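You operate a simulated robot arm through the tools that you are given. There is no shell and no other tool. Be economical: measure what you need, move in short steps, check, and stop when the job is done.

Carry out the task below with a simulated two-armed robot. There is one attempt and no reset: what you move stays moved.

## Task
Hold the large bowl on the window side of the packing table steady with one hand and put the soap bottle from the window side of the packing table in it with the other.

Only the result counts: the job must be done as asked and must still hold three seconds after the hand-in. Knocking over, shifting, dropping, spilling or breaking anything else fails it.

## Robot
Two 7-joint arms with two-finger parallel grippers on one trunk, on a base that drives. Base frame: it is fixed to the floor where the robot stands at the start and does not move with it; the origin is under the middle of the robot, x ahead of it, y to its left, z up. Units: m, degrees, N and s.
The left shoulder is at the start at [0.062, 0.198, 0.966], the right one opposite. With the tool pointing down near the work surface each hand reaches from about 0.24 to 0.7 m from the robot's upright axis, wherever it stands, measured 20 degrees to its own side. Payload 1.57 kg a hand.
Tool frame (each hand has its own): the origin (TCP) lies between the finger pads and is the grasp point; the fingertips stand 0.03 m ahead of it; z points along the fingers, y is the line along which they close. Largest opening 0.11 m; finger width 0.024, thickness 0.012; the body of the gripper, 0.048 by 0.112 m, starts 0.078 m behind the TCP.
Orientation is told as [roll, pitch, yaw] about the base's x, y, z axes, in that order, counted from this pose: with the fingers straight down and closing along the base's y, the tool's x points along the base's -x, its y along +y and its z along -z.

## Interface
- The arms move only by the tool servo_tool. It takes "left_plan", "right_plan" or both (then of equal length, played together; a hand with none holds still); each is a list of rows, each a list of 7 numbers: the finger opening in m, from 0 to 0.11, then the shift along the tool's x, y, z in m, then the turn, a rotation vector about the tool's x, y, z in rad. In form: [[claw, tx, ty, tz, wx, wy, wz], ...]. A call has 1 to 12 rows; each row shifts and turns the commanded pose from where the row before left it, along the tool's axes as they then stand. Rows are played at 5 a second. More than 0.05 m and 8.6 degrees between two rows, or a gripper value outside its range, and nothing of the call is played. A pose out of reach is approached as far as the arm can. The call stops where the force on the tool passes 40 N (or 10 N more than at its start, if that is more) or the arm is blocked; 0.2 s more then pass. The fingers move at their own pace (about 0.072 m/s each) and stop on an object; they squeeze with about 39 N. The grip force told is the motor's: it shows also when the fingers shut on nothing. Time passes only in rows, and 0.2 s behind the last, so rows that do not move let the fingers close. The reply holds the time, the measured pose of the TCP, the force on the tool along the base axes, the opening and the grip force, in the units named above and with some noise, with the torque about the TCP (base axes, N m) and any sound that the robot's microphone picked up.
- Cameras (640 x 400 px; columns grow to the right, rows downward): "scene" is now at [0.1149, 0.0326, 1.5711]; the picture's right is [0.36, -0.93, 0.00], its down [-0.56, -0.22, -0.80] and it looks along [0.74, 0.29, -0.61] (base axes); focal length 265 px, centre (320, 200). "left" rides on the left gripper at [0.07, -0.016, -0.141] in its tool frame; the picture's right is [0.23, 0.97, 0.00], its down [-0.85, 0.20, -0.48] and it looks along [-0.47, 0.11, 0.88] (tool axes); focal length 222 px, centre (320, 200). "right" rides on the right gripper at [0.07, 0.016, -0.141] in its tool frame; the picture's right is [-0.23, 0.97, 0.00], its down [-0.86, -0.20, -0.48] and it looks along [-0.47, -0.11, 0.88] (tool axes); focal length 222 px, centre (320, 200).
- get_image(camera): a new picture of that camera. No time passes.
- move_column(by): slides the trunk up (or, below 0, down) by that many m; the arms and the scene camera ride with it, the base frame stays. It gives what a move gives, with no picture.
- roll_base(legs): drives the robot by 1 to 6 legs, each [ahead, left, turn to the left] in m, m and degrees, along the robot's own axes; the way and the turn of a leg run together, so that a leg with both is an arc; at most 1.5 m and 180 degrees a leg. The arms and the cameras ride along, it lands a little off, and it stops where it bumps. It gives what a move gives.
- aim_head(pan, tilt): turns the head with the scene camera to pan (to the left, within 86 degrees either way) and tilt (down, from -29 to 69), counted from straight ahead of the robot. It gives what a move gives.
- point_at(camera, pixels): there is no depth. For up to 12 entries [column, row, z] of the newest picture of that camera ("zoom" is the newest enlarged one), the place [x, y] in the base frame at which the ray of that pixel passes the height z, good to about 0.002 m. No time passes.
- inspect(camera, box): a new picture of the part [left, top, right, bottom] of that camera's present view, enlarged. No time passes.
- sign_off(): hands the job in; it is judged then, once.

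Keep the steps short. Do not move on a guess: measure, check each grasp and each placing, and mend mistakes. In all there are 80 turns and 62 pictures (those below and enlarged ones count). Leave the grippers open and the arms clear of the work at the hand-in unless told otherwise, and finish with a single line.

The tools are called after "Request:" by a JSON object that holds its "fn" and its "kwargs". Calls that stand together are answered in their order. servo_tool: Moves the arms, as the interface text tells. Its arguments: {"type":"object","properties":{"left_plan":{"type":"array"},"right_plan":{"type":"array"}},"required":[]} The other tools are called the same way: move_column (by) slides the trunk up or down; roll_base (legs) drives the base; aim_head (pan, tilt) turns the head that bears the scene camera; get_image (camera) takes a picture; point_at (camera, pixels) gives the place at which the rays of pixels pass given heights; inspect (camera, box) takes an enlarged picture of a part of a camera's view; sign_off () hands the job in.

At the start:

```text
time: 0.0
left_position: [0.3811, 0.3651, 1.2791]
left_tcp_rot: [-0.1, 0.2, 0.0]
left_contact_force: [0.6, -0.4, 0.3]
left_wrist_torque: [-0.01, 0.04, -0.02]
left_grip_width: 0.1101
left_gripper_force: 0.1
right_position: [0.3769, -0.0563, 1.2897]
right_tcp_rot: [0.1, -0.3, 0.0]
right_contact_force: [-0.4, -0.8, 0.5]
right_wrist_torque: [0.01, -0.02, 0.03]
right_grip_width: 0.1099
right_gripper_force: 0.1
trunk travel left (down, up): [-0.562, 0.428]
robot x, y, heading: [-0.0012, 0.0, -0.0]
head pan, tilt: [21.1, 37.1]
```

scene: 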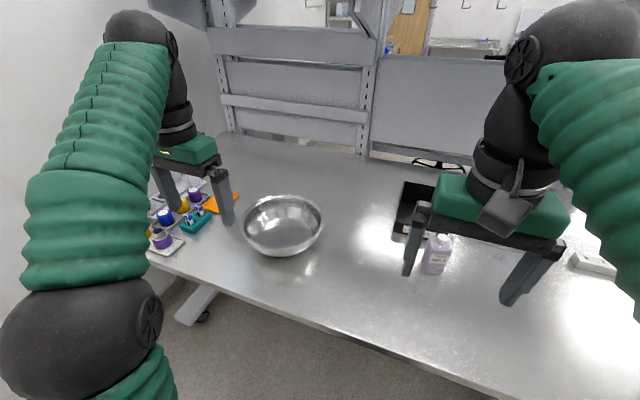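
right: 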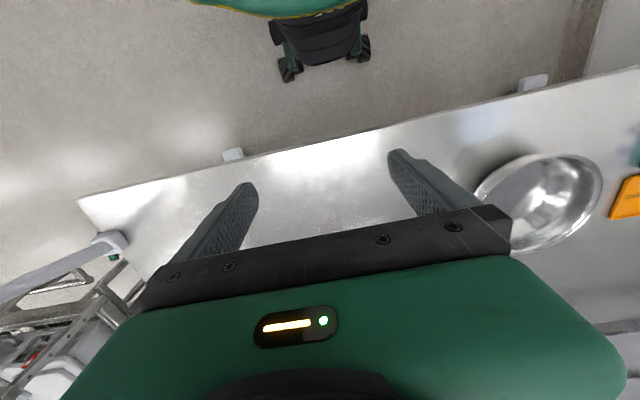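
left: 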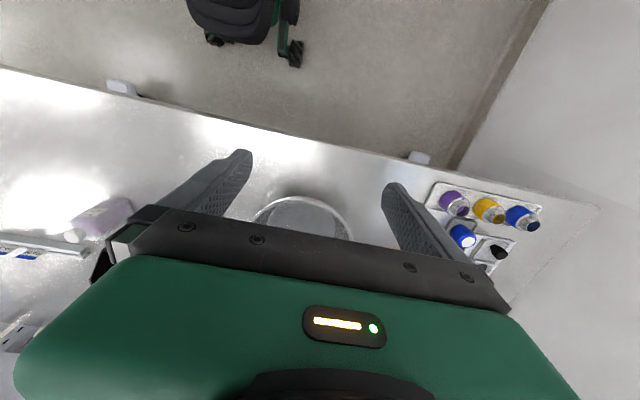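

I see one bowl near (283,225) and a soap bottle near (437,253). I'll enlarge both and look to the right for duplicates.

Request:
{"fn": "inspect", "kwargs": {"camera": "scene", "box": [140, 150, 340, 275]}}

Request:
{"fn": "inspect", "kwargs": {"camera": "scene", "box": [360, 150, 640, 325]}}

Request:
{"fn": "aim_head", "kwargs": {"pan": -30, "tilt": 35}}

Request:
{"fn": "get_image", "kwargs": {"camera": "scene"}}

```text
3.20 times, centred on (240, 212) of scene
```

zoom: 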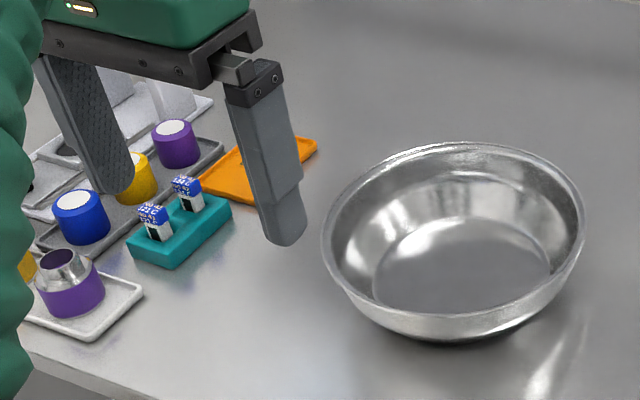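

```text
2.29 times, centred on (500, 238) of scene
```

zoom: 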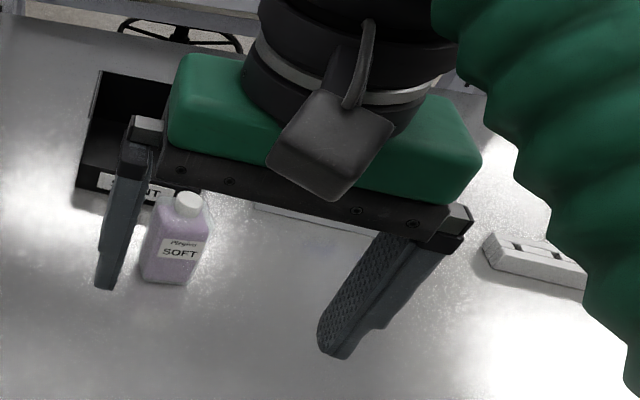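

```text
time: 1.2
left_position: [0.3797, 0.3662, 1.2804]
left_tcp_rot: [-0.1, 0.0, 0.1]
left_contact_force: [0.6, -0.2, -0.3]
left_wrist_torque: [-0.01, -0.03, 0.02]
left_grip_width: 0.1101
left_gripper_force: 0.1
right_position: [0.3771, -0.0575, 1.2903]
right_tcp_rot: [0.0, -0.2, 0.0]
right_contact_force: [0.5, 0.2, 0.0]
right_wrist_torque: [0.01, -0.03, -0.04]
right_grip_width: 0.1101
right_gripper_force: 0.0
trunk travel left (down, up): [-0.562, 0.428]
robot x, y, heading: [0.0022, 0.0023, -0.1]
head pan, tilt: [-30.0, 35.0]
```

```text
56 pictures are left
```

scene: 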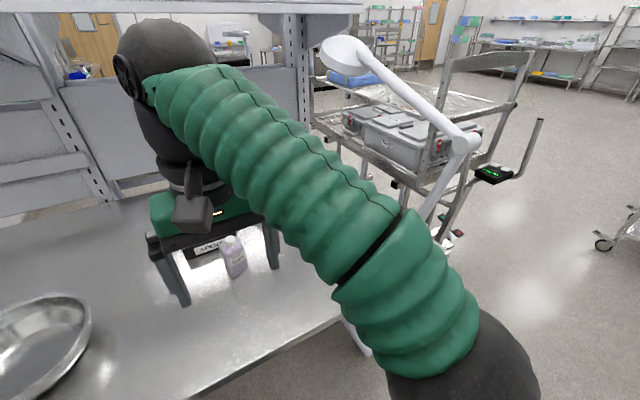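

Only one bottle here so far. I'll look far left for windows or other tables.

Request:
{"fn": "aim_head", "kwargs": {"pan": 80, "tilt": 15}}

Request:
{"fn": "get_image", "kwargs": {"camera": "scene"}}

Request:
{"fn": "aim_head", "kwargs": {"pan": -80, "tilt": 15}}

Request:
{"fn": "get_image", "kwargs": {"camera": "scene"}}

Request:
{"fn": "aim_head", "kwargs": {"pan": 0, "tilt": 5}}

Request:
{"fn": "get_image", "kwargs": {"camera": "scene"}}

```text
time: 3.1
left_position: [0.3803, 0.367, 1.2793]
left_tcp_rot: [-0.1, 0.1, -0.1]
left_contact_force: [0.5, 0.4, -0.3]
left_wrist_torque: [0.0, 0.01, 0.0]
left_grip_width: 0.1097
left_gripper_force: 0.0
right_position: [0.376, -0.0575, 1.2894]
right_tcp_rot: [-0.1, -0.2, -0.1]
right_contact_force: [0.3, 0.0, -0.9]
right_wrist_torque: [-0.03, 0.03, -0.01]
right_grip_width: 0.1102
right_gripper_force: 0.1
trunk travel left (down, up): [-0.562, 0.428]
robot x, y, heading: [0.0016, -0.0006, -0.1]
head pan, tilt: [80.0, 15.0]
```

```text
55 pictures are left
```

scene: 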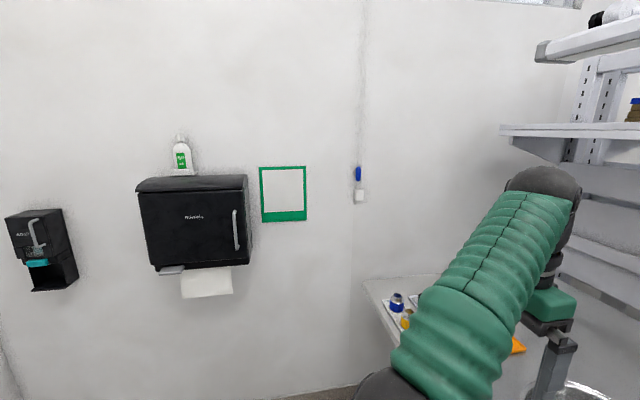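

```text
time: 5.5
left_position: [0.3802, 0.3664, 1.2802]
left_tcp_rot: [0.1, 0.0, 0.0]
left_contact_force: [0.4, 0.1, -0.2]
left_wrist_torque: [0.03, -0.01, 0.01]
left_grip_width: 0.1101
left_gripper_force: 0.0
right_position: [0.376, -0.0578, 1.2897]
right_tcp_rot: [-0.1, -0.1, 0.0]
right_contact_force: [0.6, -0.2, -0.5]
right_wrist_torque: [-0.01, 0.01, 0.0]
right_grip_width: 0.1101
right_gripper_force: 0.0
trunk travel left (down, up): [-0.562, 0.428]
robot x, y, heading: [-0.0029, 0.0033, -0.2]
head pan, tilt: [-80.0, 15.0]
```

```text
54 pictures are left
```

scene: 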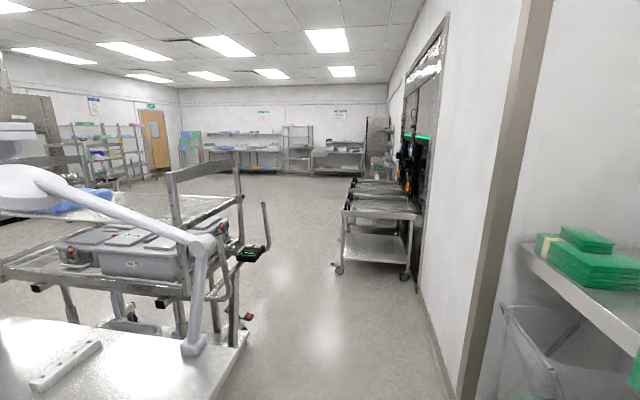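

```text
time: 7.1
left_position: [0.3818, 0.3674, 1.28]
left_tcp_rot: [-0.1, 0.1, 0.0]
left_contact_force: [-0.1, -0.3, 0.5]
left_wrist_torque: [0.0, -0.02, -0.05]
left_grip_width: 0.1099
left_gripper_force: 0.0
right_position: [0.376, -0.0547, 1.2904]
right_tcp_rot: [0.0, -0.3, 0.1]
right_contact_force: [0.9, 0.1, 0.3]
right_wrist_torque: [-0.02, -0.02, -0.03]
right_grip_width: 0.1098
right_gripper_force: 0.1
trunk travel left (down, up): [-0.562, 0.428]
robot x, y, heading: [0.0012, -0.0023, -0.0]
head pan, tilt: [0.0, 5.0]
```

```text
53 pictures are left
```

scene: 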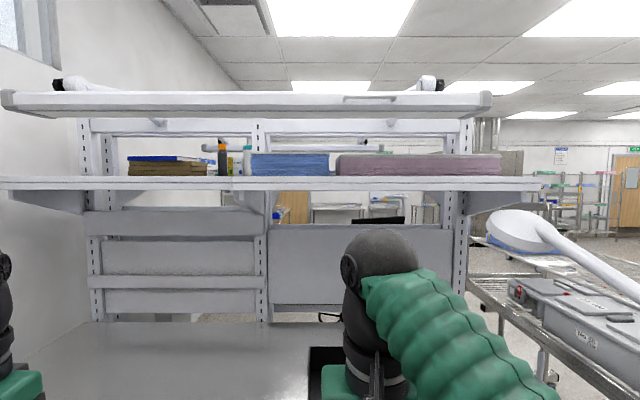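

The window is up on the left wall, and this table has one bowl and one bottle. Next I'll aim the head at the work and measure heights by comparing cameras.

Request:
{"fn": "aim_head", "kwargs": {"pan": 8, "tilt": 50}}

Request:
{"fn": "get_image", "kwargs": {"camera": "scene"}}

Request:
{"fn": "get_image", "kwargs": {"camera": "left"}}

Request:
{"fn": "get_image", "kwargs": {"camera": "right"}}

```text
time: 8.2
left_position: [0.3816, 0.3661, 1.2793]
left_tcp_rot: [-0.2, -0.1, 0.0]
left_contact_force: [0.0, -0.6, -0.9]
left_wrist_torque: [-0.02, -0.01, 0.03]
left_grip_width: 0.1102
left_gripper_force: 0.0
right_position: [0.3763, -0.0568, 1.2905]
right_tcp_rot: [0.0, -0.2, -0.1]
right_contact_force: [-0.3, 0.5, -0.4]
right_wrist_torque: [0.01, 0.0, 0.0]
right_grip_width: 0.1102
right_gripper_force: 0.1
trunk travel left (down, up): [-0.562, 0.428]
robot x, y, heading: [-0.0027, -0.0008, -0.2]
head pan, tilt: [8.0, 50.0]
```

```text
52 pictures are left
```

scene: 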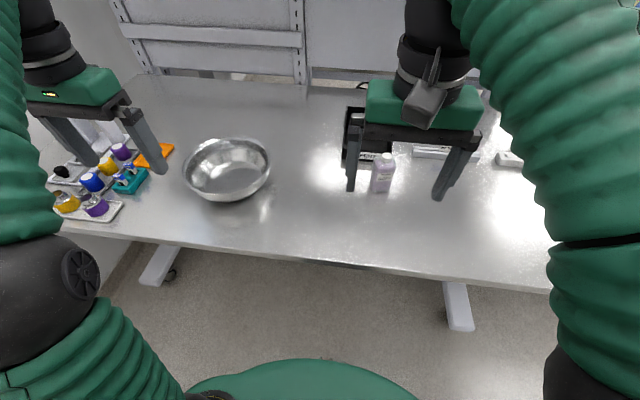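

```text
51 pictures are left
```

left: 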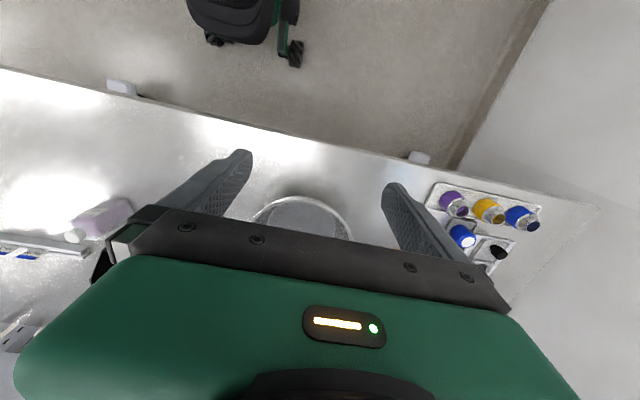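

```text
50 pictures are left
```

right: 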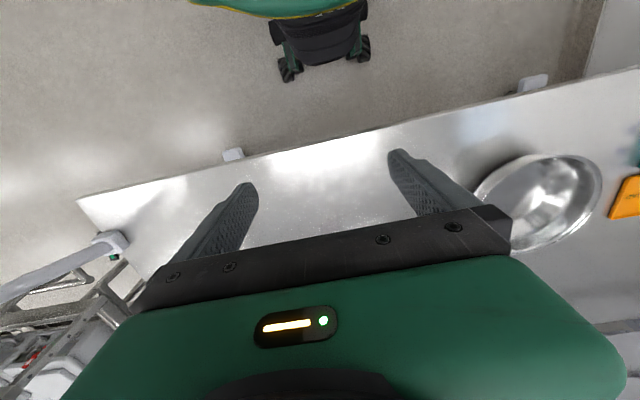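

I'll intersect rays for shared features: the orange piece's right corner, at scene (174,145) and right (609,218), plus the table's front edge, the bowl and the bottle.

Request:
{"fn": "point_at", "kwargs": {"camera": "scene", "pixels": [[174, 145, 0.75], [174, 145, 0.85], [174, 145, 0.95], [300, 257, 0.75], [300, 257, 0.85], [300, 257, 0.95], [388, 156, 0.85], [388, 156, 0.95], [388, 156, 1.05], [270, 168, 0.85], [270, 168, 0.95], [182, 165, 0.95]]}}

Request:
{"fn": "point_at", "kwargs": {"camera": "right", "pixels": [[609, 218, 0.75], [609, 218, 0.85], [609, 218, 0.95], [320, 144, 0.75], [320, 144, 0.85], [320, 144, 0.95]]}}

Request:
{"fn": "point_at", "kwargs": {"camera": "left", "pixels": [[75, 237, 0.85], [75, 237, 0.95], [75, 237, 1.05], [320, 147, 0.75], [320, 147, 0.85], [320, 147, 0.95]]}}

```text
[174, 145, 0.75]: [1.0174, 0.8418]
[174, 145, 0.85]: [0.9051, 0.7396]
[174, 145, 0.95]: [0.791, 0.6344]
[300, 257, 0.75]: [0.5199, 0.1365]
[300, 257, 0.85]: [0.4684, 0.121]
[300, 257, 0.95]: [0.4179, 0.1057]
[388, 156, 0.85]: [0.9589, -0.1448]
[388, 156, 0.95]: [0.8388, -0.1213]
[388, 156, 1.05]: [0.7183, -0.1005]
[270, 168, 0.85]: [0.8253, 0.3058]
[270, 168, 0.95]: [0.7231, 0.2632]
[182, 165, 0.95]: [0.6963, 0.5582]
```

```text
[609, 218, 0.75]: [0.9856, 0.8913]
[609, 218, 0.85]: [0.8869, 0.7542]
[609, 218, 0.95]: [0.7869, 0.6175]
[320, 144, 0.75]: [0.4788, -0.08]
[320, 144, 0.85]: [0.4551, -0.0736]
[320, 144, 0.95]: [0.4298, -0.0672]
```

```text
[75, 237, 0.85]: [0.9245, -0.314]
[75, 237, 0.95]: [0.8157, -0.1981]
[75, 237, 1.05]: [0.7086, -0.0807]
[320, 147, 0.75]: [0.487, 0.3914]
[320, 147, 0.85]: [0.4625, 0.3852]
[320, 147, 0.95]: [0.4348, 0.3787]
```

The table top is at z≈0.895, its front edge at x≈0.445, and the bottle cap at about (0.74,−0.10,1.03). The bottle is a bit far, so I'll check how far my base reaches (right (320,62), scene (310,360)) before driving.

Request:
{"fn": "point_at", "kwargs": {"camera": "right", "pixels": [[320, 62, 0.1], [320, 62, 0.3], [290, 80, 0.03], [362, 60, 0.03], [310, 18, 0.4]]}}

Request:
{"fn": "point_at", "kwargs": {"camera": "scene", "pixels": [[310, 360, 0.3], [310, 360, 0.5], [310, 360, 0.1], [270, 168, 0.97], [182, 165, 0.97], [226, 138, 0.97], [228, 202, 0.97], [380, 192, 0.895], [372, 188, 0.895], [390, 190, 0.895]]}}

Request:
{"fn": "inspect", "kwargs": {"camera": "scene", "box": [340, 100, 500, 200]}}

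Request:
{"fn": "inspect", "kwargs": {"camera": "scene", "box": [150, 115, 310, 215]}}

```text
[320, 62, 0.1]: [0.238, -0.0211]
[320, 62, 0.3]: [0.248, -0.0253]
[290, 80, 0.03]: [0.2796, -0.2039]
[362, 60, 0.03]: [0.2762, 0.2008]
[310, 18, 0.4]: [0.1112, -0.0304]
```

```text
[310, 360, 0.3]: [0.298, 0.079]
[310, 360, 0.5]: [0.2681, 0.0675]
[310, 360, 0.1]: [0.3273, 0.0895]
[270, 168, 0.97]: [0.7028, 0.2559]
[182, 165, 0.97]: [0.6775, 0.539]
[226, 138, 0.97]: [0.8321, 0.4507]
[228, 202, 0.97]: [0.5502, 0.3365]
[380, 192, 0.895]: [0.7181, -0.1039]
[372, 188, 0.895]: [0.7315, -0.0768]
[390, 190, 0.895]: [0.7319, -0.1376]
```

```text
4.00 times, centred on (420, 150) of scene
```

zoom: 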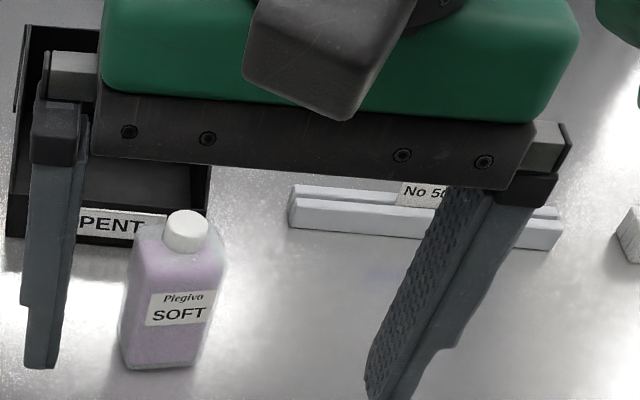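

```text
4.00 times, centred on (230, 165) of scene
```

zoom: 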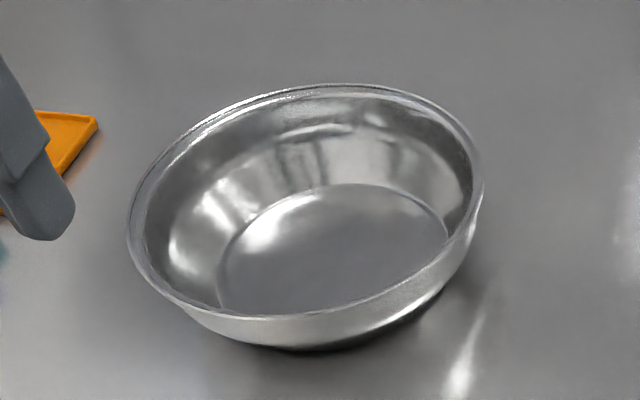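

My base front is near x≈0.28, behind the table edge. I plan to drive 0.2 ahead and about 0.15 left, so I'll check the table's feet positions and the bowl rim height first.

Request:
{"fn": "point_at", "kwargs": {"camera": "scene", "pixels": [[160, 285, 0.05], [175, 268, 0.05], [460, 330, 0.05], [182, 248, 0.05], [182, 165, 0.95], [182, 165, 1.0]]}}

Request:
{"fn": "point_at", "kwargs": {"camera": "right", "pixels": [[602, 187, 0.95], [602, 187, 0.97], [602, 187, 1.0], [535, 80, 0.05]]}}

Request:
{"fn": "inspect", "kwargs": {"camera": "scene", "box": [20, 90, 200, 290]}}

```text
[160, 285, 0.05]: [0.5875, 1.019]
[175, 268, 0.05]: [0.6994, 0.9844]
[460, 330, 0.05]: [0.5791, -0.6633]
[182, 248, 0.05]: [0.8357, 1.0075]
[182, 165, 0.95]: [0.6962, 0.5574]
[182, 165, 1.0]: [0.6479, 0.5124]
```

```text
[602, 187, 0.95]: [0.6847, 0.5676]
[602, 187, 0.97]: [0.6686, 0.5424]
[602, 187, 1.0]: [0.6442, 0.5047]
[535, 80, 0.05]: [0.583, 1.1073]
```

```text
2.00 times, centred on (110, 190) of scene
```

zoom: 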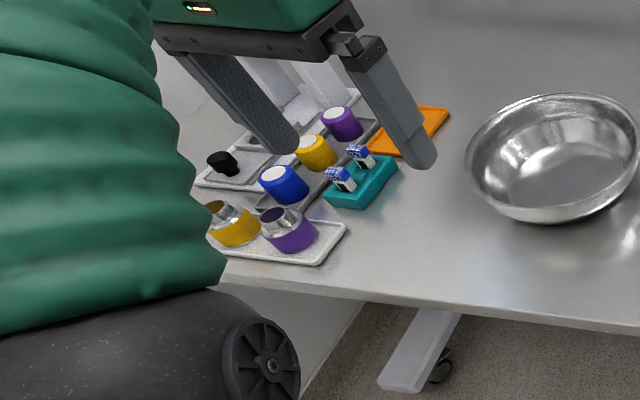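

The feet are well clear at y≈1.0 and −0.66, and the bowl rim is at z≈0.975. I'll drive 0.18 ahead and 0.15 left in two legs, then look.

Request:
{"fn": "roll_base", "kwargs": {"legs": [[0.0, 0.15, 0], [0.18, 0, 0]]}}

Request:
{"fn": "aim_head", "kwargs": {"pan": 8, "tilt": 55}}

Request:
{"fn": "get_image", "kwargs": {"camera": "scene"}}

Request:
{"fn": "get_image", "kwargs": {"camera": "right"}}

Request:
{"fn": "get_image", "kwargs": {"camera": "left"}}

```text
time: 10.7
left_position: [0.5523, 0.5315, 1.2781]
left_tcp_rot: [-0.5, 0.0, 0.5]
left_contact_force: [-0.4, 0.3, -0.5]
left_wrist_torque: [-0.04, -0.02, -0.02]
left_grip_width: 0.1099
left_gripper_force: 0.1
right_position: [0.5521, 0.1091, 1.2912]
right_tcp_rot: [-0.4, -0.3, 0.5]
right_contact_force: [-0.3, 1.1, -0.5]
right_wrist_torque: [-0.07, 0.0, 0.05]
right_grip_width: 0.1103
right_gripper_force: 0.1
trunk travel left (down, up): [-0.562, 0.428]
robot x, y, heading: [0.1797, 0.1557, 0.4]
head pan, tilt: [8.0, 50.0]
```

```text
time: 11.3
left_position: [0.556, 0.5256, 1.2787]
left_tcp_rot: [-0.3, 0.0, 0.5]
left_contact_force: [0.1, 1.2, -0.1]
left_wrist_torque: [-0.03, -0.01, -0.01]
left_grip_width: 0.1095
left_gripper_force: 0.0
right_position: [0.5545, 0.104, 1.2893]
right_tcp_rot: [-0.1, -0.2, 0.5]
right_contact_force: [0.7, 0.1, 0.7]
right_wrist_torque: [-0.04, -0.03, 0.02]
right_grip_width: 0.11
right_gripper_force: 0.1
trunk travel left (down, up): [-0.562, 0.428]
robot x, y, heading: [0.1742, 0.1518, 0.4]
head pan, tilt: [8.0, 55.0]
```

```text
46 pictures are left
```

scene: 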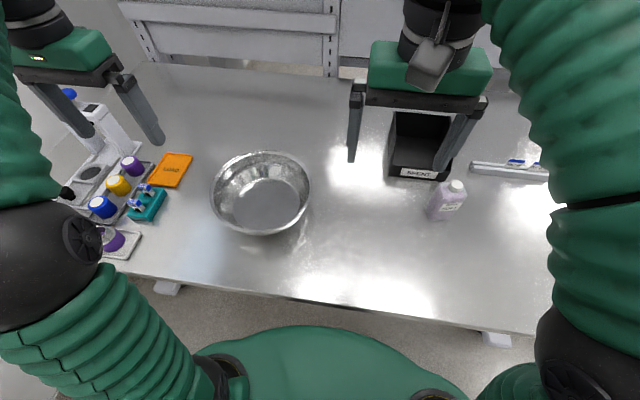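

```text
45 pictures are left
```

right: 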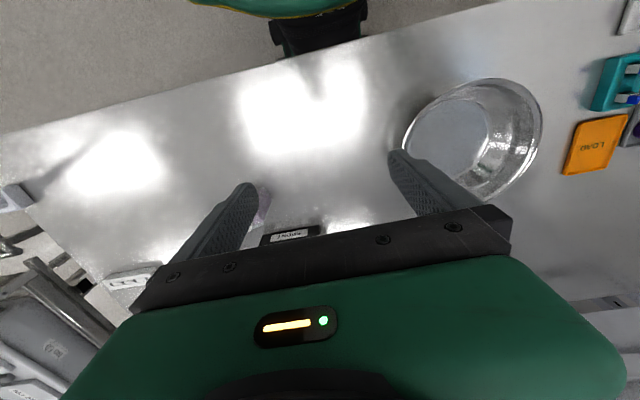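

```text
44 pictures are left
```

left: 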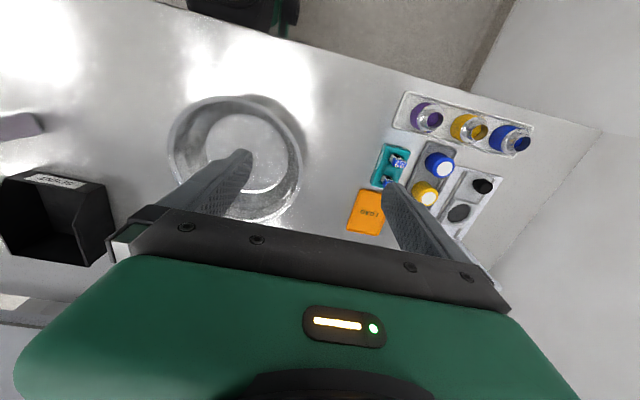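

Clear view now. I'll measure the bowl rim and the bottle from each view.

Request:
{"fn": "point_at", "kwargs": {"camera": "scene", "pixels": [[211, 190, 0.965], [310, 190, 0.965], [262, 151, 0.965], [262, 236, 0.965], [211, 190, 0.985], [310, 190, 0.985], [262, 151, 0.985], [262, 236, 0.985], [456, 185, 1.03], [456, 185, 1.02], [440, 220, 0.895], [190, 154, 0.9]]}}

Request:
{"fn": "point_at", "kwargs": {"camera": "left", "pixels": [[235, 96, 0.965], [169, 150, 0.965], [303, 170, 0.965], [235, 96, 0.985], [169, 150, 0.985], [303, 170, 0.985], [348, 230, 0.9]]}}

Request:
{"fn": "point_at", "kwargs": {"camera": "right", "pixels": [[500, 77, 0.965], [402, 130, 0.965], [542, 118, 0.965], [500, 77, 0.985], [402, 130, 0.985], [542, 118, 0.985]]}}

Request:
{"fn": "inspect", "kwargs": {"camera": "scene", "box": [380, 150, 500, 230]}}

```text
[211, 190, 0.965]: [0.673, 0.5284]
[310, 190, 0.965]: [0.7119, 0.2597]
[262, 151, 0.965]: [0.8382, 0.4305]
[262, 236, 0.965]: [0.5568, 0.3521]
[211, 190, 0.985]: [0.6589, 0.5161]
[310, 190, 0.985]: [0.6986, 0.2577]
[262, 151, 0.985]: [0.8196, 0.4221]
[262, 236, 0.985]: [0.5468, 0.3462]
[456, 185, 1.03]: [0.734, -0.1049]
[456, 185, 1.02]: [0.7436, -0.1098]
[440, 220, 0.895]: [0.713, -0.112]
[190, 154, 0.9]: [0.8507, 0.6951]
```

```text
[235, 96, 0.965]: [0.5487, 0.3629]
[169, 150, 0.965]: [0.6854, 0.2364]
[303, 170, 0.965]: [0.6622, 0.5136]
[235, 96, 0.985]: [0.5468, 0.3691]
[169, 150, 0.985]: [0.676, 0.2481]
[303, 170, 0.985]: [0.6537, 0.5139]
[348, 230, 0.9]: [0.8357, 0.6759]
```

```text
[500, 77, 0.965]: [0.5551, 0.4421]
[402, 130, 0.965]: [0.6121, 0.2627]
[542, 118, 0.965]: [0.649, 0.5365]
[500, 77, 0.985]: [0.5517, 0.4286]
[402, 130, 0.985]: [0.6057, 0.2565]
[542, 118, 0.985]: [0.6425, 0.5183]
```

```text
5.00 times, centred on (440, 190) of scene
```

zoom: 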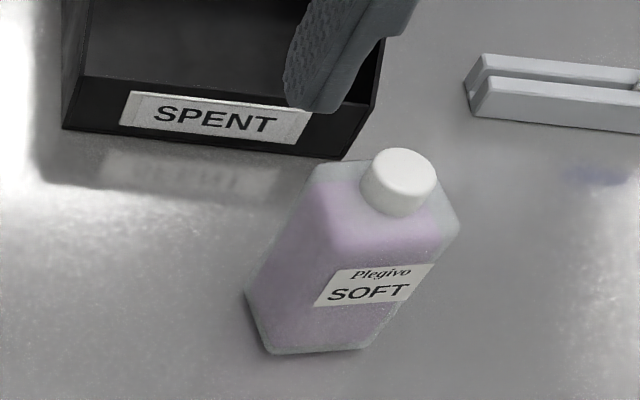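

I estimate the bowl centre at (0.69,0.385), rim radius 0.138, rim z≈0.975, with walls sloping about 25–30°. The left hand will go above the left rim point (0.69,0.523), standing back along the wall line and tilted 25°.

Request:
{"fn": "servo_tool", "kwargs": {"left_plan": [[0.11, -0.0268, 0.0092, 0.036, 0, 0, 0], [0.11, -0.0268, 0.0092, 0.036, 0, 0, 0], [0.11, -0.0268, 0.0092, 0.036, 0, 0, 0], [0.11, -0.0268, 0.0092, 0.036, 0, 0, 0], [0.11, -0.0268, 0.0092, 0.036, 0, 0, 0], [0.11, 0, 0, 0, 0.1455, 0, 0], [0.11, 0, 0, 0, 0.1455, 0, 0], [0.11, 0, 0, 0, 0.1455, 0, 0], [0.11, 0, 0, 0, 0, 0, 0]]}}

Request:
{"fn": "get_image", "kwargs": {"camera": "scene"}}

Request:
{"fn": "get_image", "kwargs": {"camera": "left"}}

```text
time: 13.3
left_position: [0.6868, 0.5687, 1.1004]
left_tcp_rot: [-25.1, -0.1, 0.5]
left_contact_force: [-0.6, 0.3, -0.2]
left_wrist_torque: [0.01, -0.01, 0.01]
left_grip_width: 0.1099
left_gripper_force: 0.1
right_position: [0.5536, 0.0989, 1.2904]
right_tcp_rot: [0.2, -0.2, 0.4]
right_contact_force: [-1.0, -1.0, 0.4]
right_wrist_torque: [0.0, 0.0, 0.02]
right_grip_width: 0.1099
right_gripper_force: 0.0
trunk travel left (down, up): [-0.562, 0.428]
robot x, y, heading: [0.1818, 0.1532, 0.4]
head pan, tilt: [8.0, 55.0]
```

```text
42 pictures are left
```

scene: 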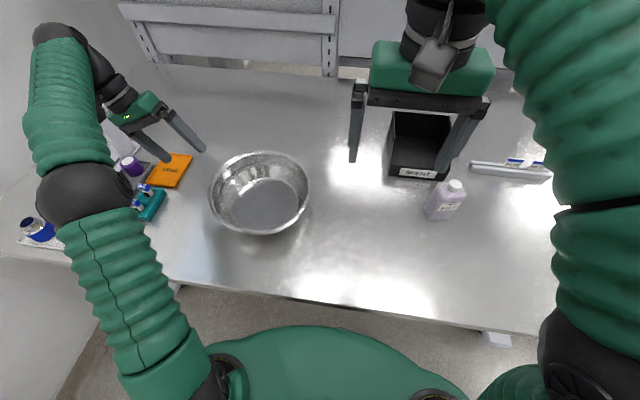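

```text
41 pictures are left
```

left: 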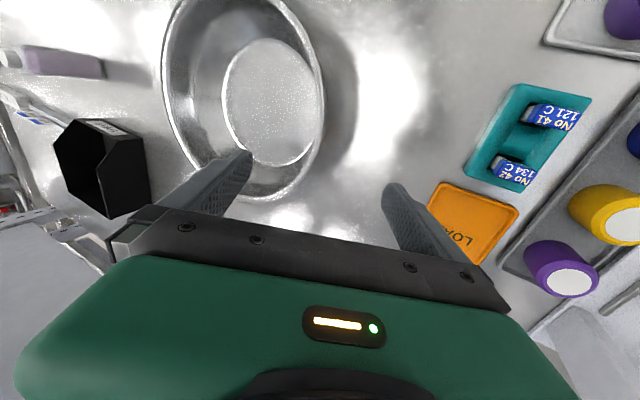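

The left elbow (85,195) hangs near the jars, so I'll estimate its height before going lower, and re-measure the rim from here.

Request:
{"fn": "point_at", "kwargs": {"camera": "scene", "pixels": [[85, 195, 1.0], [85, 195, 1.1], [85, 195, 1.2], [85, 195, 1.3], [209, 190, 0.975], [309, 190, 0.975], [262, 151, 0.975], [262, 236, 0.975]]}}

Request:
{"fn": "point_at", "kwargs": {"camera": "left", "pixels": [[325, 105, 0.965], [325, 105, 0.985], [325, 90, 0.975], [323, 130, 0.975], [260, 203, 0.975]]}}

Request:
{"fn": "get_image", "kwargs": {"camera": "right"}}

```text
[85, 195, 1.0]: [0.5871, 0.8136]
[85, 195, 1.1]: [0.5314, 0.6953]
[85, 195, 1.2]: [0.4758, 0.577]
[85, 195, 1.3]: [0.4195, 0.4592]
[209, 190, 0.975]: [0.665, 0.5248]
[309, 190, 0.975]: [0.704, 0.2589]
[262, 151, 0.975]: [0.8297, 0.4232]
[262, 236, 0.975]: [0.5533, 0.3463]
```

```text
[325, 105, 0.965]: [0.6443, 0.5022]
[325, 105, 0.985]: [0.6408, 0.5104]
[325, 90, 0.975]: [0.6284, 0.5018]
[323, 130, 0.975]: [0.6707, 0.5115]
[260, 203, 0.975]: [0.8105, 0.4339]
```

```text
40 pictures are left
```

right: 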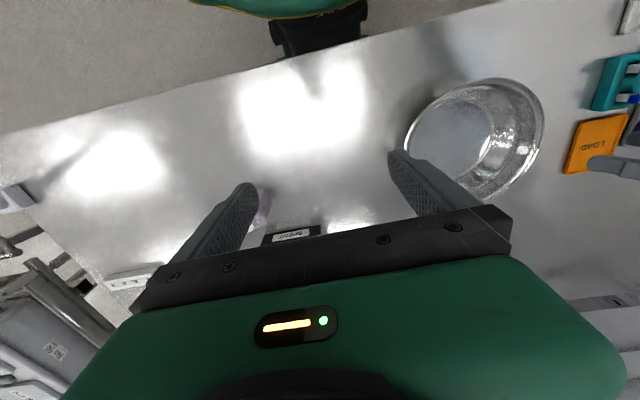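

The elbow is at about z 1.2, safely above the jars. I'll move the left hand down along the wall line by 0.11 of the 0.14 m, then look.

Request:
{"fn": "servo_tool", "kwargs": {"left_plan": [[0.11, -0.003, 0.007, 0.02, 0, 0, 0], [0.11, 0, 0, 0.03, 0, 0, 0], [0.11, 0, 0, 0.03, 0, 0, 0], [0.11, 0, 0, 0.03, 0, 0, 0], [0.11, 0, 0, 0, 0, 0, 0]]}}

Request:
{"fn": "get_image", "kwargs": {"camera": "left"}}

Request:
{"fn": "inspect", "kwargs": {"camera": "scene", "box": [20, 80, 340, 280]}}

```text
time: 14.5
left_position: [0.6929, 0.5297, 0.9964]
left_tcp_rot: [-25.0, 0.1, 0.5]
left_contact_force: [0.0, -0.3, 0.8]
left_wrist_torque: [-0.01, 0.01, -0.02]
left_grip_width: 0.1101
left_gripper_force: 0.1
right_position: [0.553, 0.1008, 1.2919]
right_tcp_rot: [0.1, -0.1, 0.5]
right_contact_force: [-0.1, 0.7, -0.1]
right_wrist_torque: [0.0, -0.04, -0.01]
right_grip_width: 0.11
right_gripper_force: 0.0
trunk travel left (down, up): [-0.562, 0.428]
robot x, y, heading: [0.1775, 0.1557, 0.4]
head pan, tilt: [8.0, 55.0]
```

```text
39 pictures are left
```

left: 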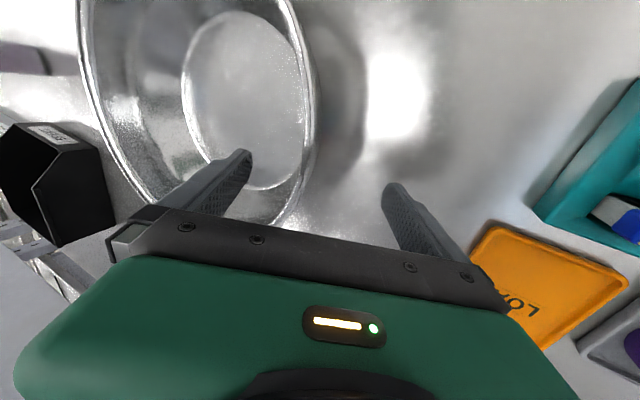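

```text
2.00 times, centred on (180, 180) of scene
```

zoom: 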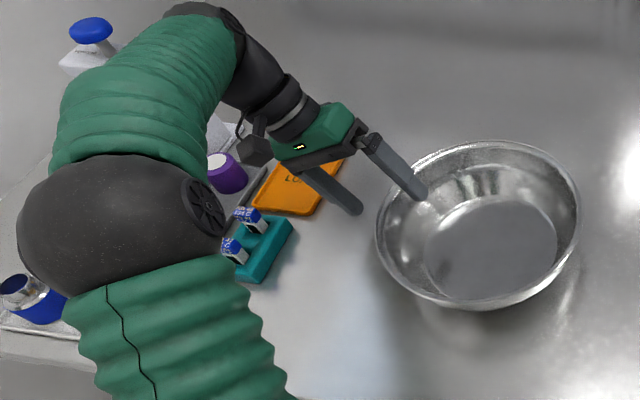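

The inner finger is over the bowl's inside and the outer one is outside. I'll check the rim position near x≈0.69 in this view.

Request:
{"fn": "point_at", "kwargs": {"camera": "left", "pixels": [[316, 100, 0.975], [312, 135, 0.975], [303, 170, 0.975], [290, 205, 0.975], [303, 170, 0.965]]}}

Request:
{"fn": "inspect", "kwargs": {"camera": "left", "box": [200, 80, 420, 230]}}

```text
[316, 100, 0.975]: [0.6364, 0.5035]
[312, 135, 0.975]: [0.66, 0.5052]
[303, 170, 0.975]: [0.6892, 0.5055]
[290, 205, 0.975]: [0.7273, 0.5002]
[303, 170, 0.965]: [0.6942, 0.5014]
```

```text
2.67 times, centred on (310, 155) of left
```

zoom: 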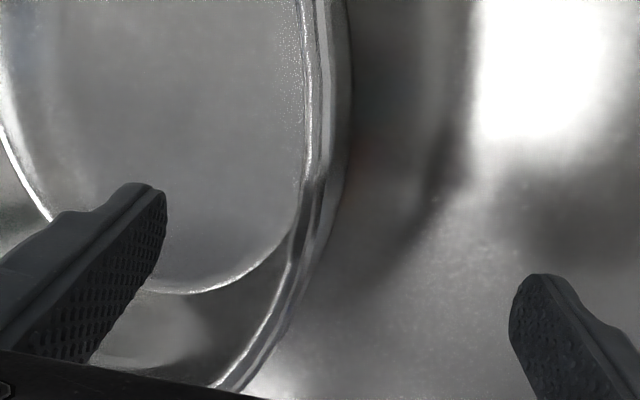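

The rim middle is at y≈0.508. I'll shift 9 mm inward, advance the last 33 mm, then narrow to 0.05 and look before gripping.

Request:
{"fn": "servo_tool", "kwargs": {"left_plan": [[0.11, 0.002, -0.0087, 0.0, 0, 0, 0], [0.11, 0, 0, 0.018, 0, 0, 0], [0.11, 0, 0, 0.015, 0, 0, 0], [0.05, 0, 0, 0, 0, 0, 0], [0.05, 0, 0, 0, 0, 0, 0]]}}

Request:
{"fn": "inspect", "kwargs": {"camera": "left", "box": [200, 80, 420, 230]}}

Request:
{"fn": "inspect", "kwargs": {"camera": "scene", "box": [160, 120, 320, 240]}}

```text
time: 15.7
left_position: [0.6908, 0.5075, 0.9699]
left_tcp_rot: [-25.0, 0.1, 0.5]
left_contact_force: [0.0, 0.3, -0.4]
left_wrist_torque: [0.0, -0.01, -0.04]
left_grip_width: 0.0503
left_gripper_force: 0.0
right_position: [0.5538, 0.0988, 1.2909]
right_tcp_rot: [0.0, -0.2, 0.5]
right_contact_force: [-0.5, 0.2, 0.5]
right_wrist_torque: [-0.03, -0.02, 0.01]
right_grip_width: 0.1102
right_gripper_force: 0.0
trunk travel left (down, up): [-0.562, 0.428]
robot x, y, heading: [0.1806, 0.1589, 0.4]
head pan, tilt: [8.0, 55.0]
```

```text
2.67 times, centred on (310, 155) of left
```

zoom: 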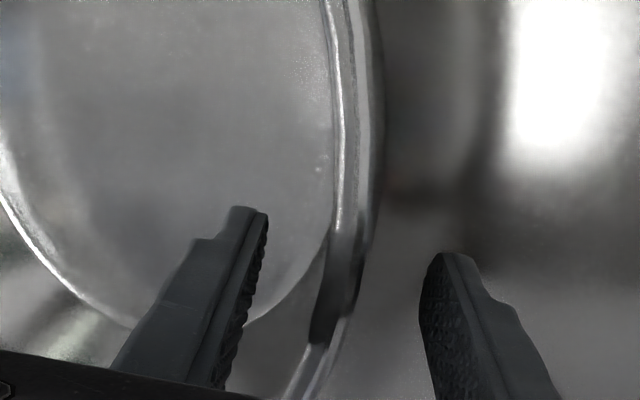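

```text
3.33 times, centred on (240, 180) of scene
```

zoom: 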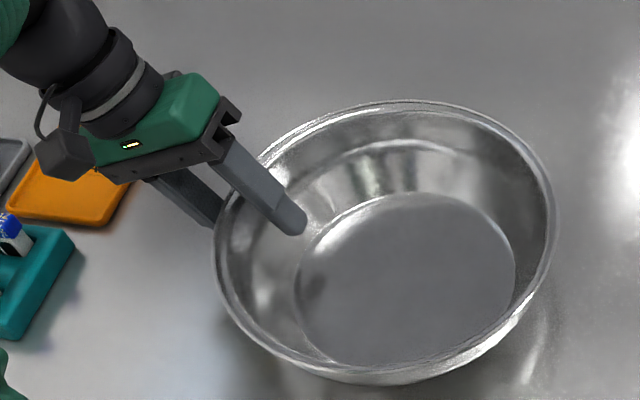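

The rim sits centred between the fingers. Closing in small steps.

Request:
{"fn": "servo_tool", "kwargs": {"left_plan": [[0.03, 0, 0, 0, 0, 0, 0], [0.02, 0, 0, 0, 0, 0, 0], [0.012, 0, 0, 0, 0, 0, 0], [0.006, 0, 0, 0, 0, 0, 0], [0.0, 0, 0, 0, 0, 0, 0], [0.0, 0, 0, 0, 0, 0, 0]]}}

Request:
{"fn": "inspect", "kwargs": {"camera": "left", "box": [200, 80, 420, 230]}}

Request:
{"fn": "get_image", "kwargs": {"camera": "scene"}}

```text
time: 17.1
left_position: [0.6905, 0.5063, 0.9713]
left_tcp_rot: [-24.9, -0.1, 0.4]
left_contact_force: [-2.7, -3.2, 6.6]
left_wrist_torque: [-0.35, -0.78, -0.4]
left_grip_width: 0.0081
left_gripper_force: 26.9
right_position: [0.5522, 0.0975, 1.2905]
right_tcp_rot: [0.3, -0.4, 0.5]
right_contact_force: [-0.6, 0.2, -1.0]
right_wrist_torque: [0.0, 0.0, 0.0]
right_grip_width: 0.1099
right_gripper_force: 0.0
trunk travel left (down, up): [-0.562, 0.428]
robot x, y, heading: [0.1772, 0.1567, 0.4]
head pan, tilt: [8.0, 55.0]
```

```text
2.67 times, centred on (310, 155) of left
```

zoom: 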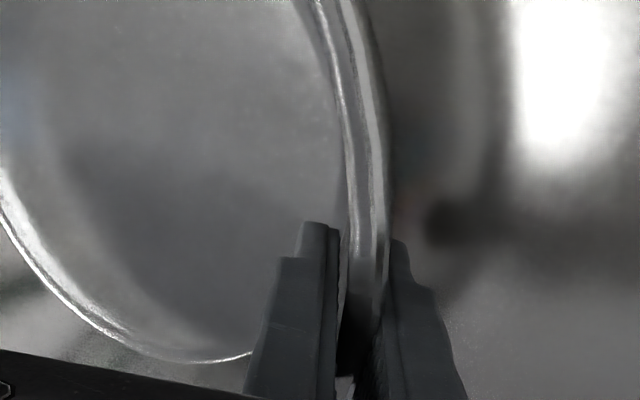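

```text
33 pictures are left
```

scene: 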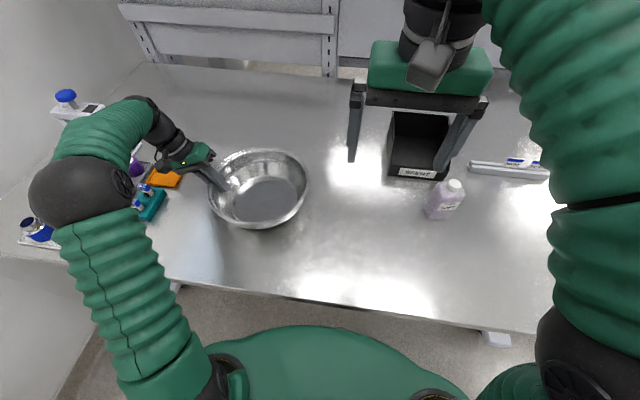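

The grip holds at 8 mm with 27 N and the bowl is where it was. Now I'll measure the bottle's base corners, cap and shoulder points.

Request:
{"fn": "inspect", "kwargs": {"camera": "scene", "box": [400, 165, 496, 225]}}

Request:
{"fn": "point_at", "kwargs": {"camera": "zoom", "pixels": [[208, 345, 0.897]]}}

```text
6.67 times, centred on (448, 195) of scene
```

zoom: 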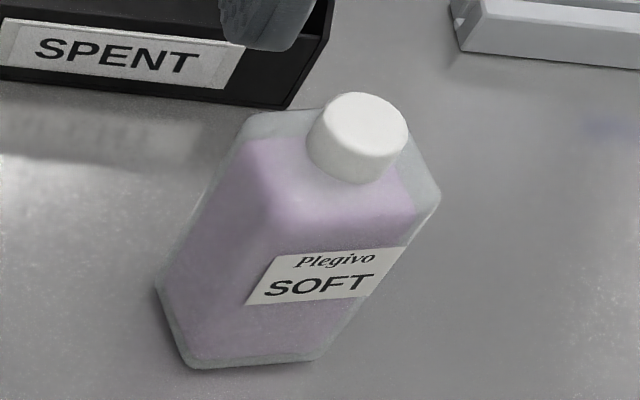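

```text
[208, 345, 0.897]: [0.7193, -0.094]
```

Base corners in this zoom are front-left (188,366), front-right (318,358) and back-left (157,290). The cap top centre is at (366,125) and its underside at about (348,165).

Request:
{"fn": "point_at", "kwargs": {"camera": "zoom", "pixels": [[188, 366, 0.897], [318, 358, 0.897], [157, 290, 0.897], [366, 125, 1.02], [366, 125, 1.03], [366, 125, 1.04], [270, 215, 1.0], [415, 215, 1.0], [440, 195, 1.0], [240, 120, 1.0], [408, 133, 1.03], [320, 118, 1.03]]}}

Request:
{"fn": "get_image", "kwargs": {"camera": "right"}}

```text
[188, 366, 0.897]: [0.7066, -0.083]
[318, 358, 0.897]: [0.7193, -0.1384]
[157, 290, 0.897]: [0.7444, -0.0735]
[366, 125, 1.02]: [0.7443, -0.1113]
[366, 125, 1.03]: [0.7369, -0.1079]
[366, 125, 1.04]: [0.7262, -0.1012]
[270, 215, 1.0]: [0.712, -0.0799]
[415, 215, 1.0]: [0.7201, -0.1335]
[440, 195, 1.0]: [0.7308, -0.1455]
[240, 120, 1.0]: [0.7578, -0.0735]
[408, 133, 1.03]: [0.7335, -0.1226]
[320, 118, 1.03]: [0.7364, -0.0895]
```

```text
31 pictures are left
```

right: 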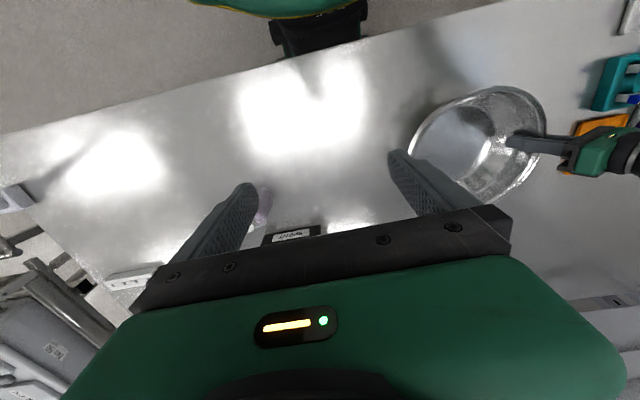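

The bottle is centred at (0.734,−0.107), about 0.058 wide and 0.042 deep, turned about 13°, with its top at 1.03. I'll bring the right hand above it with a 12.5° yaw and stay high.

Request:
{"fn": "servo_tool", "kwargs": {"right_plan": [[0.11, -0.0259, -0.0293, 0, 0, 0, 0], [0.11, -0.0259, -0.0293, 0, 0, 0, 0], [0.11, -0.0259, -0.0293, 0, 0, 0, 0], [0.11, -0.0259, -0.0293, 0, 0, 0, 0], [0.11, -0.0259, -0.0293, 0, 0, 0, 0], [0.11, -0.0259, -0.0293, 0, 0, 0, 0], [0.11, -0.0259, -0.0293, 0, 0, 0, 0], [0.11, 0, 0, 0, 0, 0, -0.109], [0.11, 0, 0, 0, 0, 0, -0.109], [0.11, 0, 0, 0.045, 0, 0, 0], [0.11, 0, 0, 0.045, 0, 0, 0], [0.11, 0, 0, 0, 0, 0, 0]]}}

Request:
{"fn": "get_image", "kwargs": {"camera": "right"}}

Request:
{"fn": "get_image", "kwargs": {"camera": "scene"}}

```text
time: 19.7
left_position: [0.6904, 0.5059, 0.9713]
left_tcp_rot: [-25.0, 0.1, 0.5]
left_contact_force: [-3.6, -1.4, 10.3]
left_wrist_torque: [-0.39, -0.91, -0.34]
left_grip_width: 0.0081
left_gripper_force: 26.9
right_position: [0.6454, -0.0527, 1.1774]
right_tcp_rot: [0.2, -0.4, 13.1]
right_contact_force: [0.1, -0.1, -0.3]
right_wrist_torque: [-0.01, 0.01, -0.01]
right_grip_width: 0.1098
right_gripper_force: 0.1
right hand out of reach, approached as far as the arm can: row 1, 2, 3, 4, 5, 6, 7
trunk travel left (down, up): [-0.562, 0.428]
robot x, y, heading: [0.18, 0.153, 0.4]
head pan, tilt: [8.0, 55.0]
```

```text
30 pictures are left
```

right: 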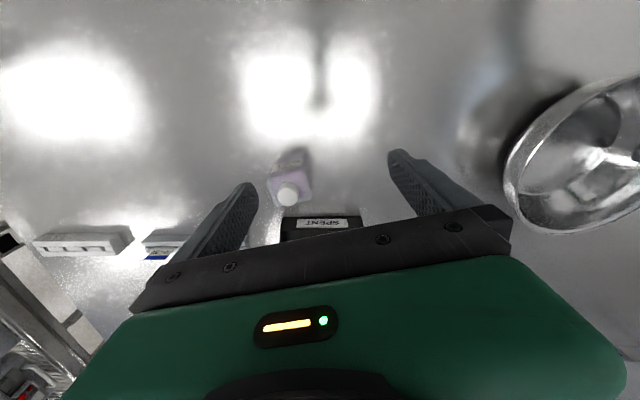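

```text
29 pictures are left
```

scene: 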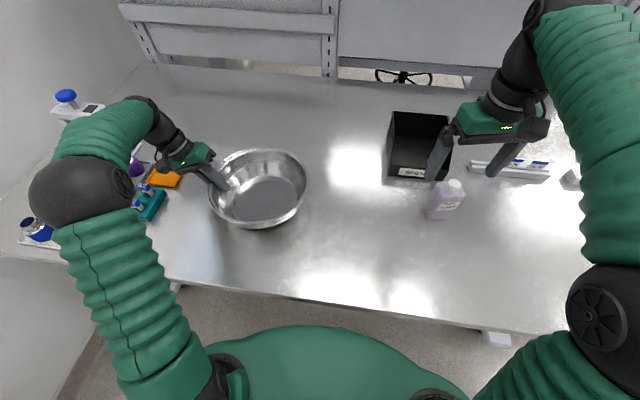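

The right hand fell short at that height because its reach was limited. I'll come down 0.06 with the tips still above the cap, then move the remaining (0.089,−0.054).

Request:
{"fn": "servo_tool", "kwargs": {"right_plan": [[0.11, 0, 0, 0.03, 0, 0, 0], [0.11, 0, 0, 0.03, 0, 0, 0], [0.11, -0.0249, -0.0242, 0, 0, 0, 0], [0.11, -0.0249, -0.0242, 0, 0, 0, 0], [0.11, -0.0249, -0.0242, 0, 0, 0, 0], [0.11, 0, 0, 0, 0, 0, 0]]}}

Request:
{"fn": "get_image", "kwargs": {"camera": "right"}}

```text
time: 21.1
left_position: [0.6901, 0.5062, 0.9714]
left_tcp_rot: [-24.9, 0.1, 0.5]
left_contact_force: [-2.3, -1.4, 10.1]
left_wrist_torque: [-0.4, -0.97, -0.22]
left_grip_width: 0.0081
left_gripper_force: 27.1
right_position: [0.7392, -0.1083, 1.1174]
right_tcp_rot: [0.0, -0.3, 12.9]
right_contact_force: [0.8, 0.7, 0.0]
right_wrist_torque: [0.01, 0.04, -0.01]
right_grip_width: 0.1099
right_gripper_force: 0.0
trunk travel left (down, up): [-0.562, 0.428]
robot x, y, heading: [0.1765, 0.154, 0.2]
head pan, tilt: [8.0, 55.0]
```

```text
28 pictures are left
```

right: 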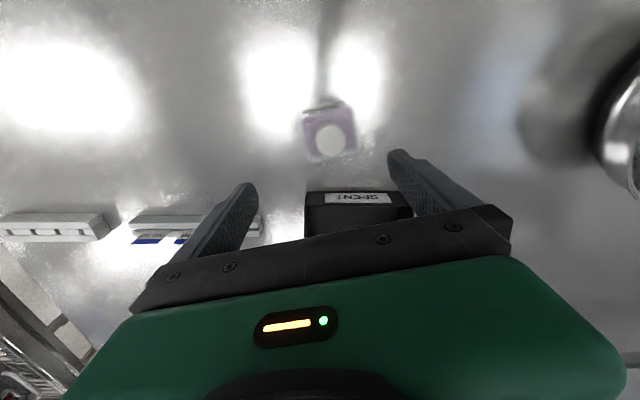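

Reached (0.739,−0.108,1.117). I'll verify the cap (330,141) and the box's front edge from this camera.

Request:
{"fn": "point_at", "kwargs": {"camera": "right", "pixels": [[330, 141, 1.03], [330, 141, 1.02], [330, 141, 1.04], [306, 192, 0.95], [306, 192, 0.99], [306, 205, 0.9], [404, 192, 0.95]]}}

Request:
{"fn": "inspect", "kwargs": {"camera": "right", "box": [250, 80, 442, 200]}}

```text
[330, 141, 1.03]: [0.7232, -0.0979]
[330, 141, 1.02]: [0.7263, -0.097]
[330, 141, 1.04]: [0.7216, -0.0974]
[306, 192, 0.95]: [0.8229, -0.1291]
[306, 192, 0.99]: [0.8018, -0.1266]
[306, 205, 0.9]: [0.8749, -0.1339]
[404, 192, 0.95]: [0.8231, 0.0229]
```

```text
3.33 times, centred on (346, 140) of right
```

zoom: 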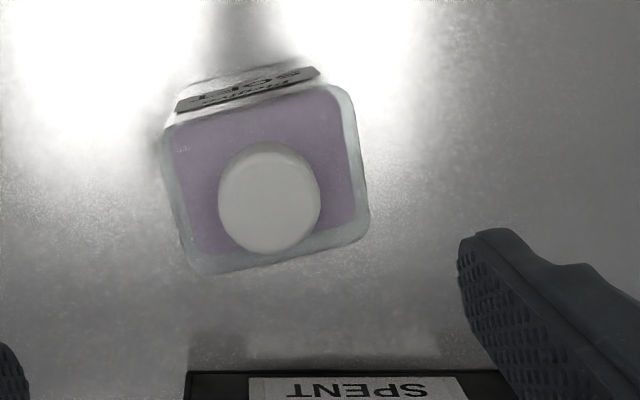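

The yaw lines up with the bottle. The two views agree if the cap top is at z≈1.042, placing it at (0.722,−0.098). I'll check the shoulder centre too.

Request:
{"fn": "point_at", "kwargs": {"camera": "zoom", "pixels": [[268, 178, 1.01], [268, 178, 1.0], [168, 150, 1.0], [368, 200, 1.0], [200, 272, 1.0], [350, 95, 1.0]]}}

Request:
{"fn": "point_at", "kwargs": {"camera": "scene", "pixels": [[455, 186, 1.04], [455, 186, 1.05], [445, 198, 0.97]]}}

```text
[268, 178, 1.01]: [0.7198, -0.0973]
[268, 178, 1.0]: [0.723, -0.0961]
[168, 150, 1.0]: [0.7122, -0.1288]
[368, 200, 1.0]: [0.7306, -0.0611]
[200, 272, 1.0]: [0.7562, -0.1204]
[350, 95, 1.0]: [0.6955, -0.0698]
```

```text
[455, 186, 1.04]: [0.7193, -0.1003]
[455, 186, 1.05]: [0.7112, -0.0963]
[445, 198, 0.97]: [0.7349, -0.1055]
```

The bottle centre is at about (0.723,−0.098). I'll shift there, descend 0.06 and check centring.

Request:
{"fn": "servo_tool", "kwargs": {"right_plan": [[0.11, 0.0133, 0.0133, 0, 0, 0, 0], [0.11, 0, 0, 0.03, 0, 0, 0], [0.11, 0, 0, 0.03, 0, 0, 0], [0.11, 0, 0, 0, 0, 0, 0]]}}

Request:
{"fn": "get_image", "kwargs": {"camera": "right"}}

Request:
{"fn": "inspect", "kwargs": {"camera": "scene", "box": [370, 90, 562, 230]}}

```text
time: 22.1
left_position: [0.6897, 0.5069, 0.9711]
left_tcp_rot: [-24.9, 0.0, 0.6]
left_contact_force: [-1.2, -0.5, 9.5]
left_wrist_torque: [-0.37, -1.08, -0.18]
left_grip_width: 0.0082
left_gripper_force: 26.7
right_position: [0.7241, -0.0977, 1.059]
right_tcp_rot: [0.1, -0.3, 13.1]
right_contact_force: [0.3, 0.3, 0.0]
right_wrist_torque: [0.03, 0.04, 0.01]
right_grip_width: 0.11
right_gripper_force: 0.2
trunk travel left (down, up): [-0.562, 0.428]
robot x, y, heading: [0.1785, 0.1534, 0.5]
head pan, tilt: [8.0, 55.0]
```

```text
26 pictures are left
```

right: 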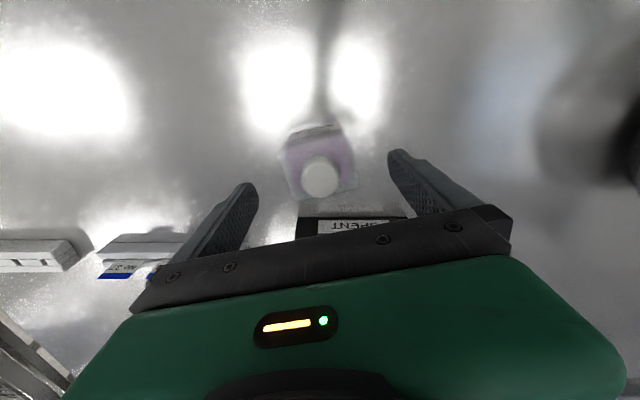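

```text
2.86 times, centred on (466, 160) of scene
```

zoom: 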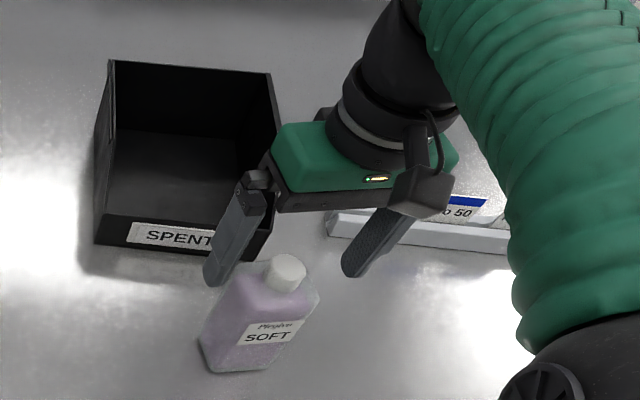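

The fingertips straddle the cap symmetrically. I'll check the cap's place again from the right camera.

Request:
{"fn": "point_at", "kwargs": {"camera": "right", "pixels": [[320, 178, 1.04], [320, 178, 1.03]]}}

```text
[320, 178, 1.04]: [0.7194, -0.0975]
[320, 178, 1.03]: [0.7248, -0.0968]
```

Centred. I'll lower the remaining 0.074 to TCP z≈0.985, then close gently.

Request:
{"fn": "servo_tool", "kwargs": {"right_plan": [[0.11, 0, 0, 0.025, 0, 0, 0], [0.11, 0, 0, 0.025, 0, 0, 0], [0.11, 0, 0, 0.024, 0, 0, 0], [0.08, 0, 0, 0, 0, 0, 0], [0.08, 0, 0, 0, 0, 0, 0]]}}

Request:
{"fn": "get_image", "kwargs": {"camera": "right"}}

```text
time: 23.3
left_position: [0.6896, 0.5067, 0.9713]
left_tcp_rot: [-24.9, 0.0, 0.4]
left_contact_force: [-0.3, -1.1, 10.3]
left_wrist_torque: [-0.41, -1.14, -0.1]
left_grip_width: 0.0078
left_gripper_force: 26.5
right_position: [0.7239, -0.0949, 0.9799]
right_tcp_rot: [0.0, -0.3, 13.0]
right_contact_force: [0.6, -0.4, 0.1]
right_wrist_torque: [0.0, 0.02, 0.03]
right_grip_width: 0.0801
right_gripper_force: 0.0
trunk travel left (down, up): [-0.562, 0.428]
robot x, y, heading: [0.1806, 0.154, 0.4]
head pan, tilt: [8.0, 55.0]
```

```text
24 pictures are left
```

right: 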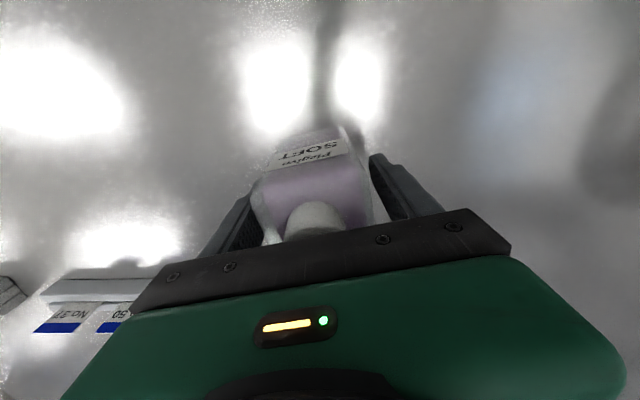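

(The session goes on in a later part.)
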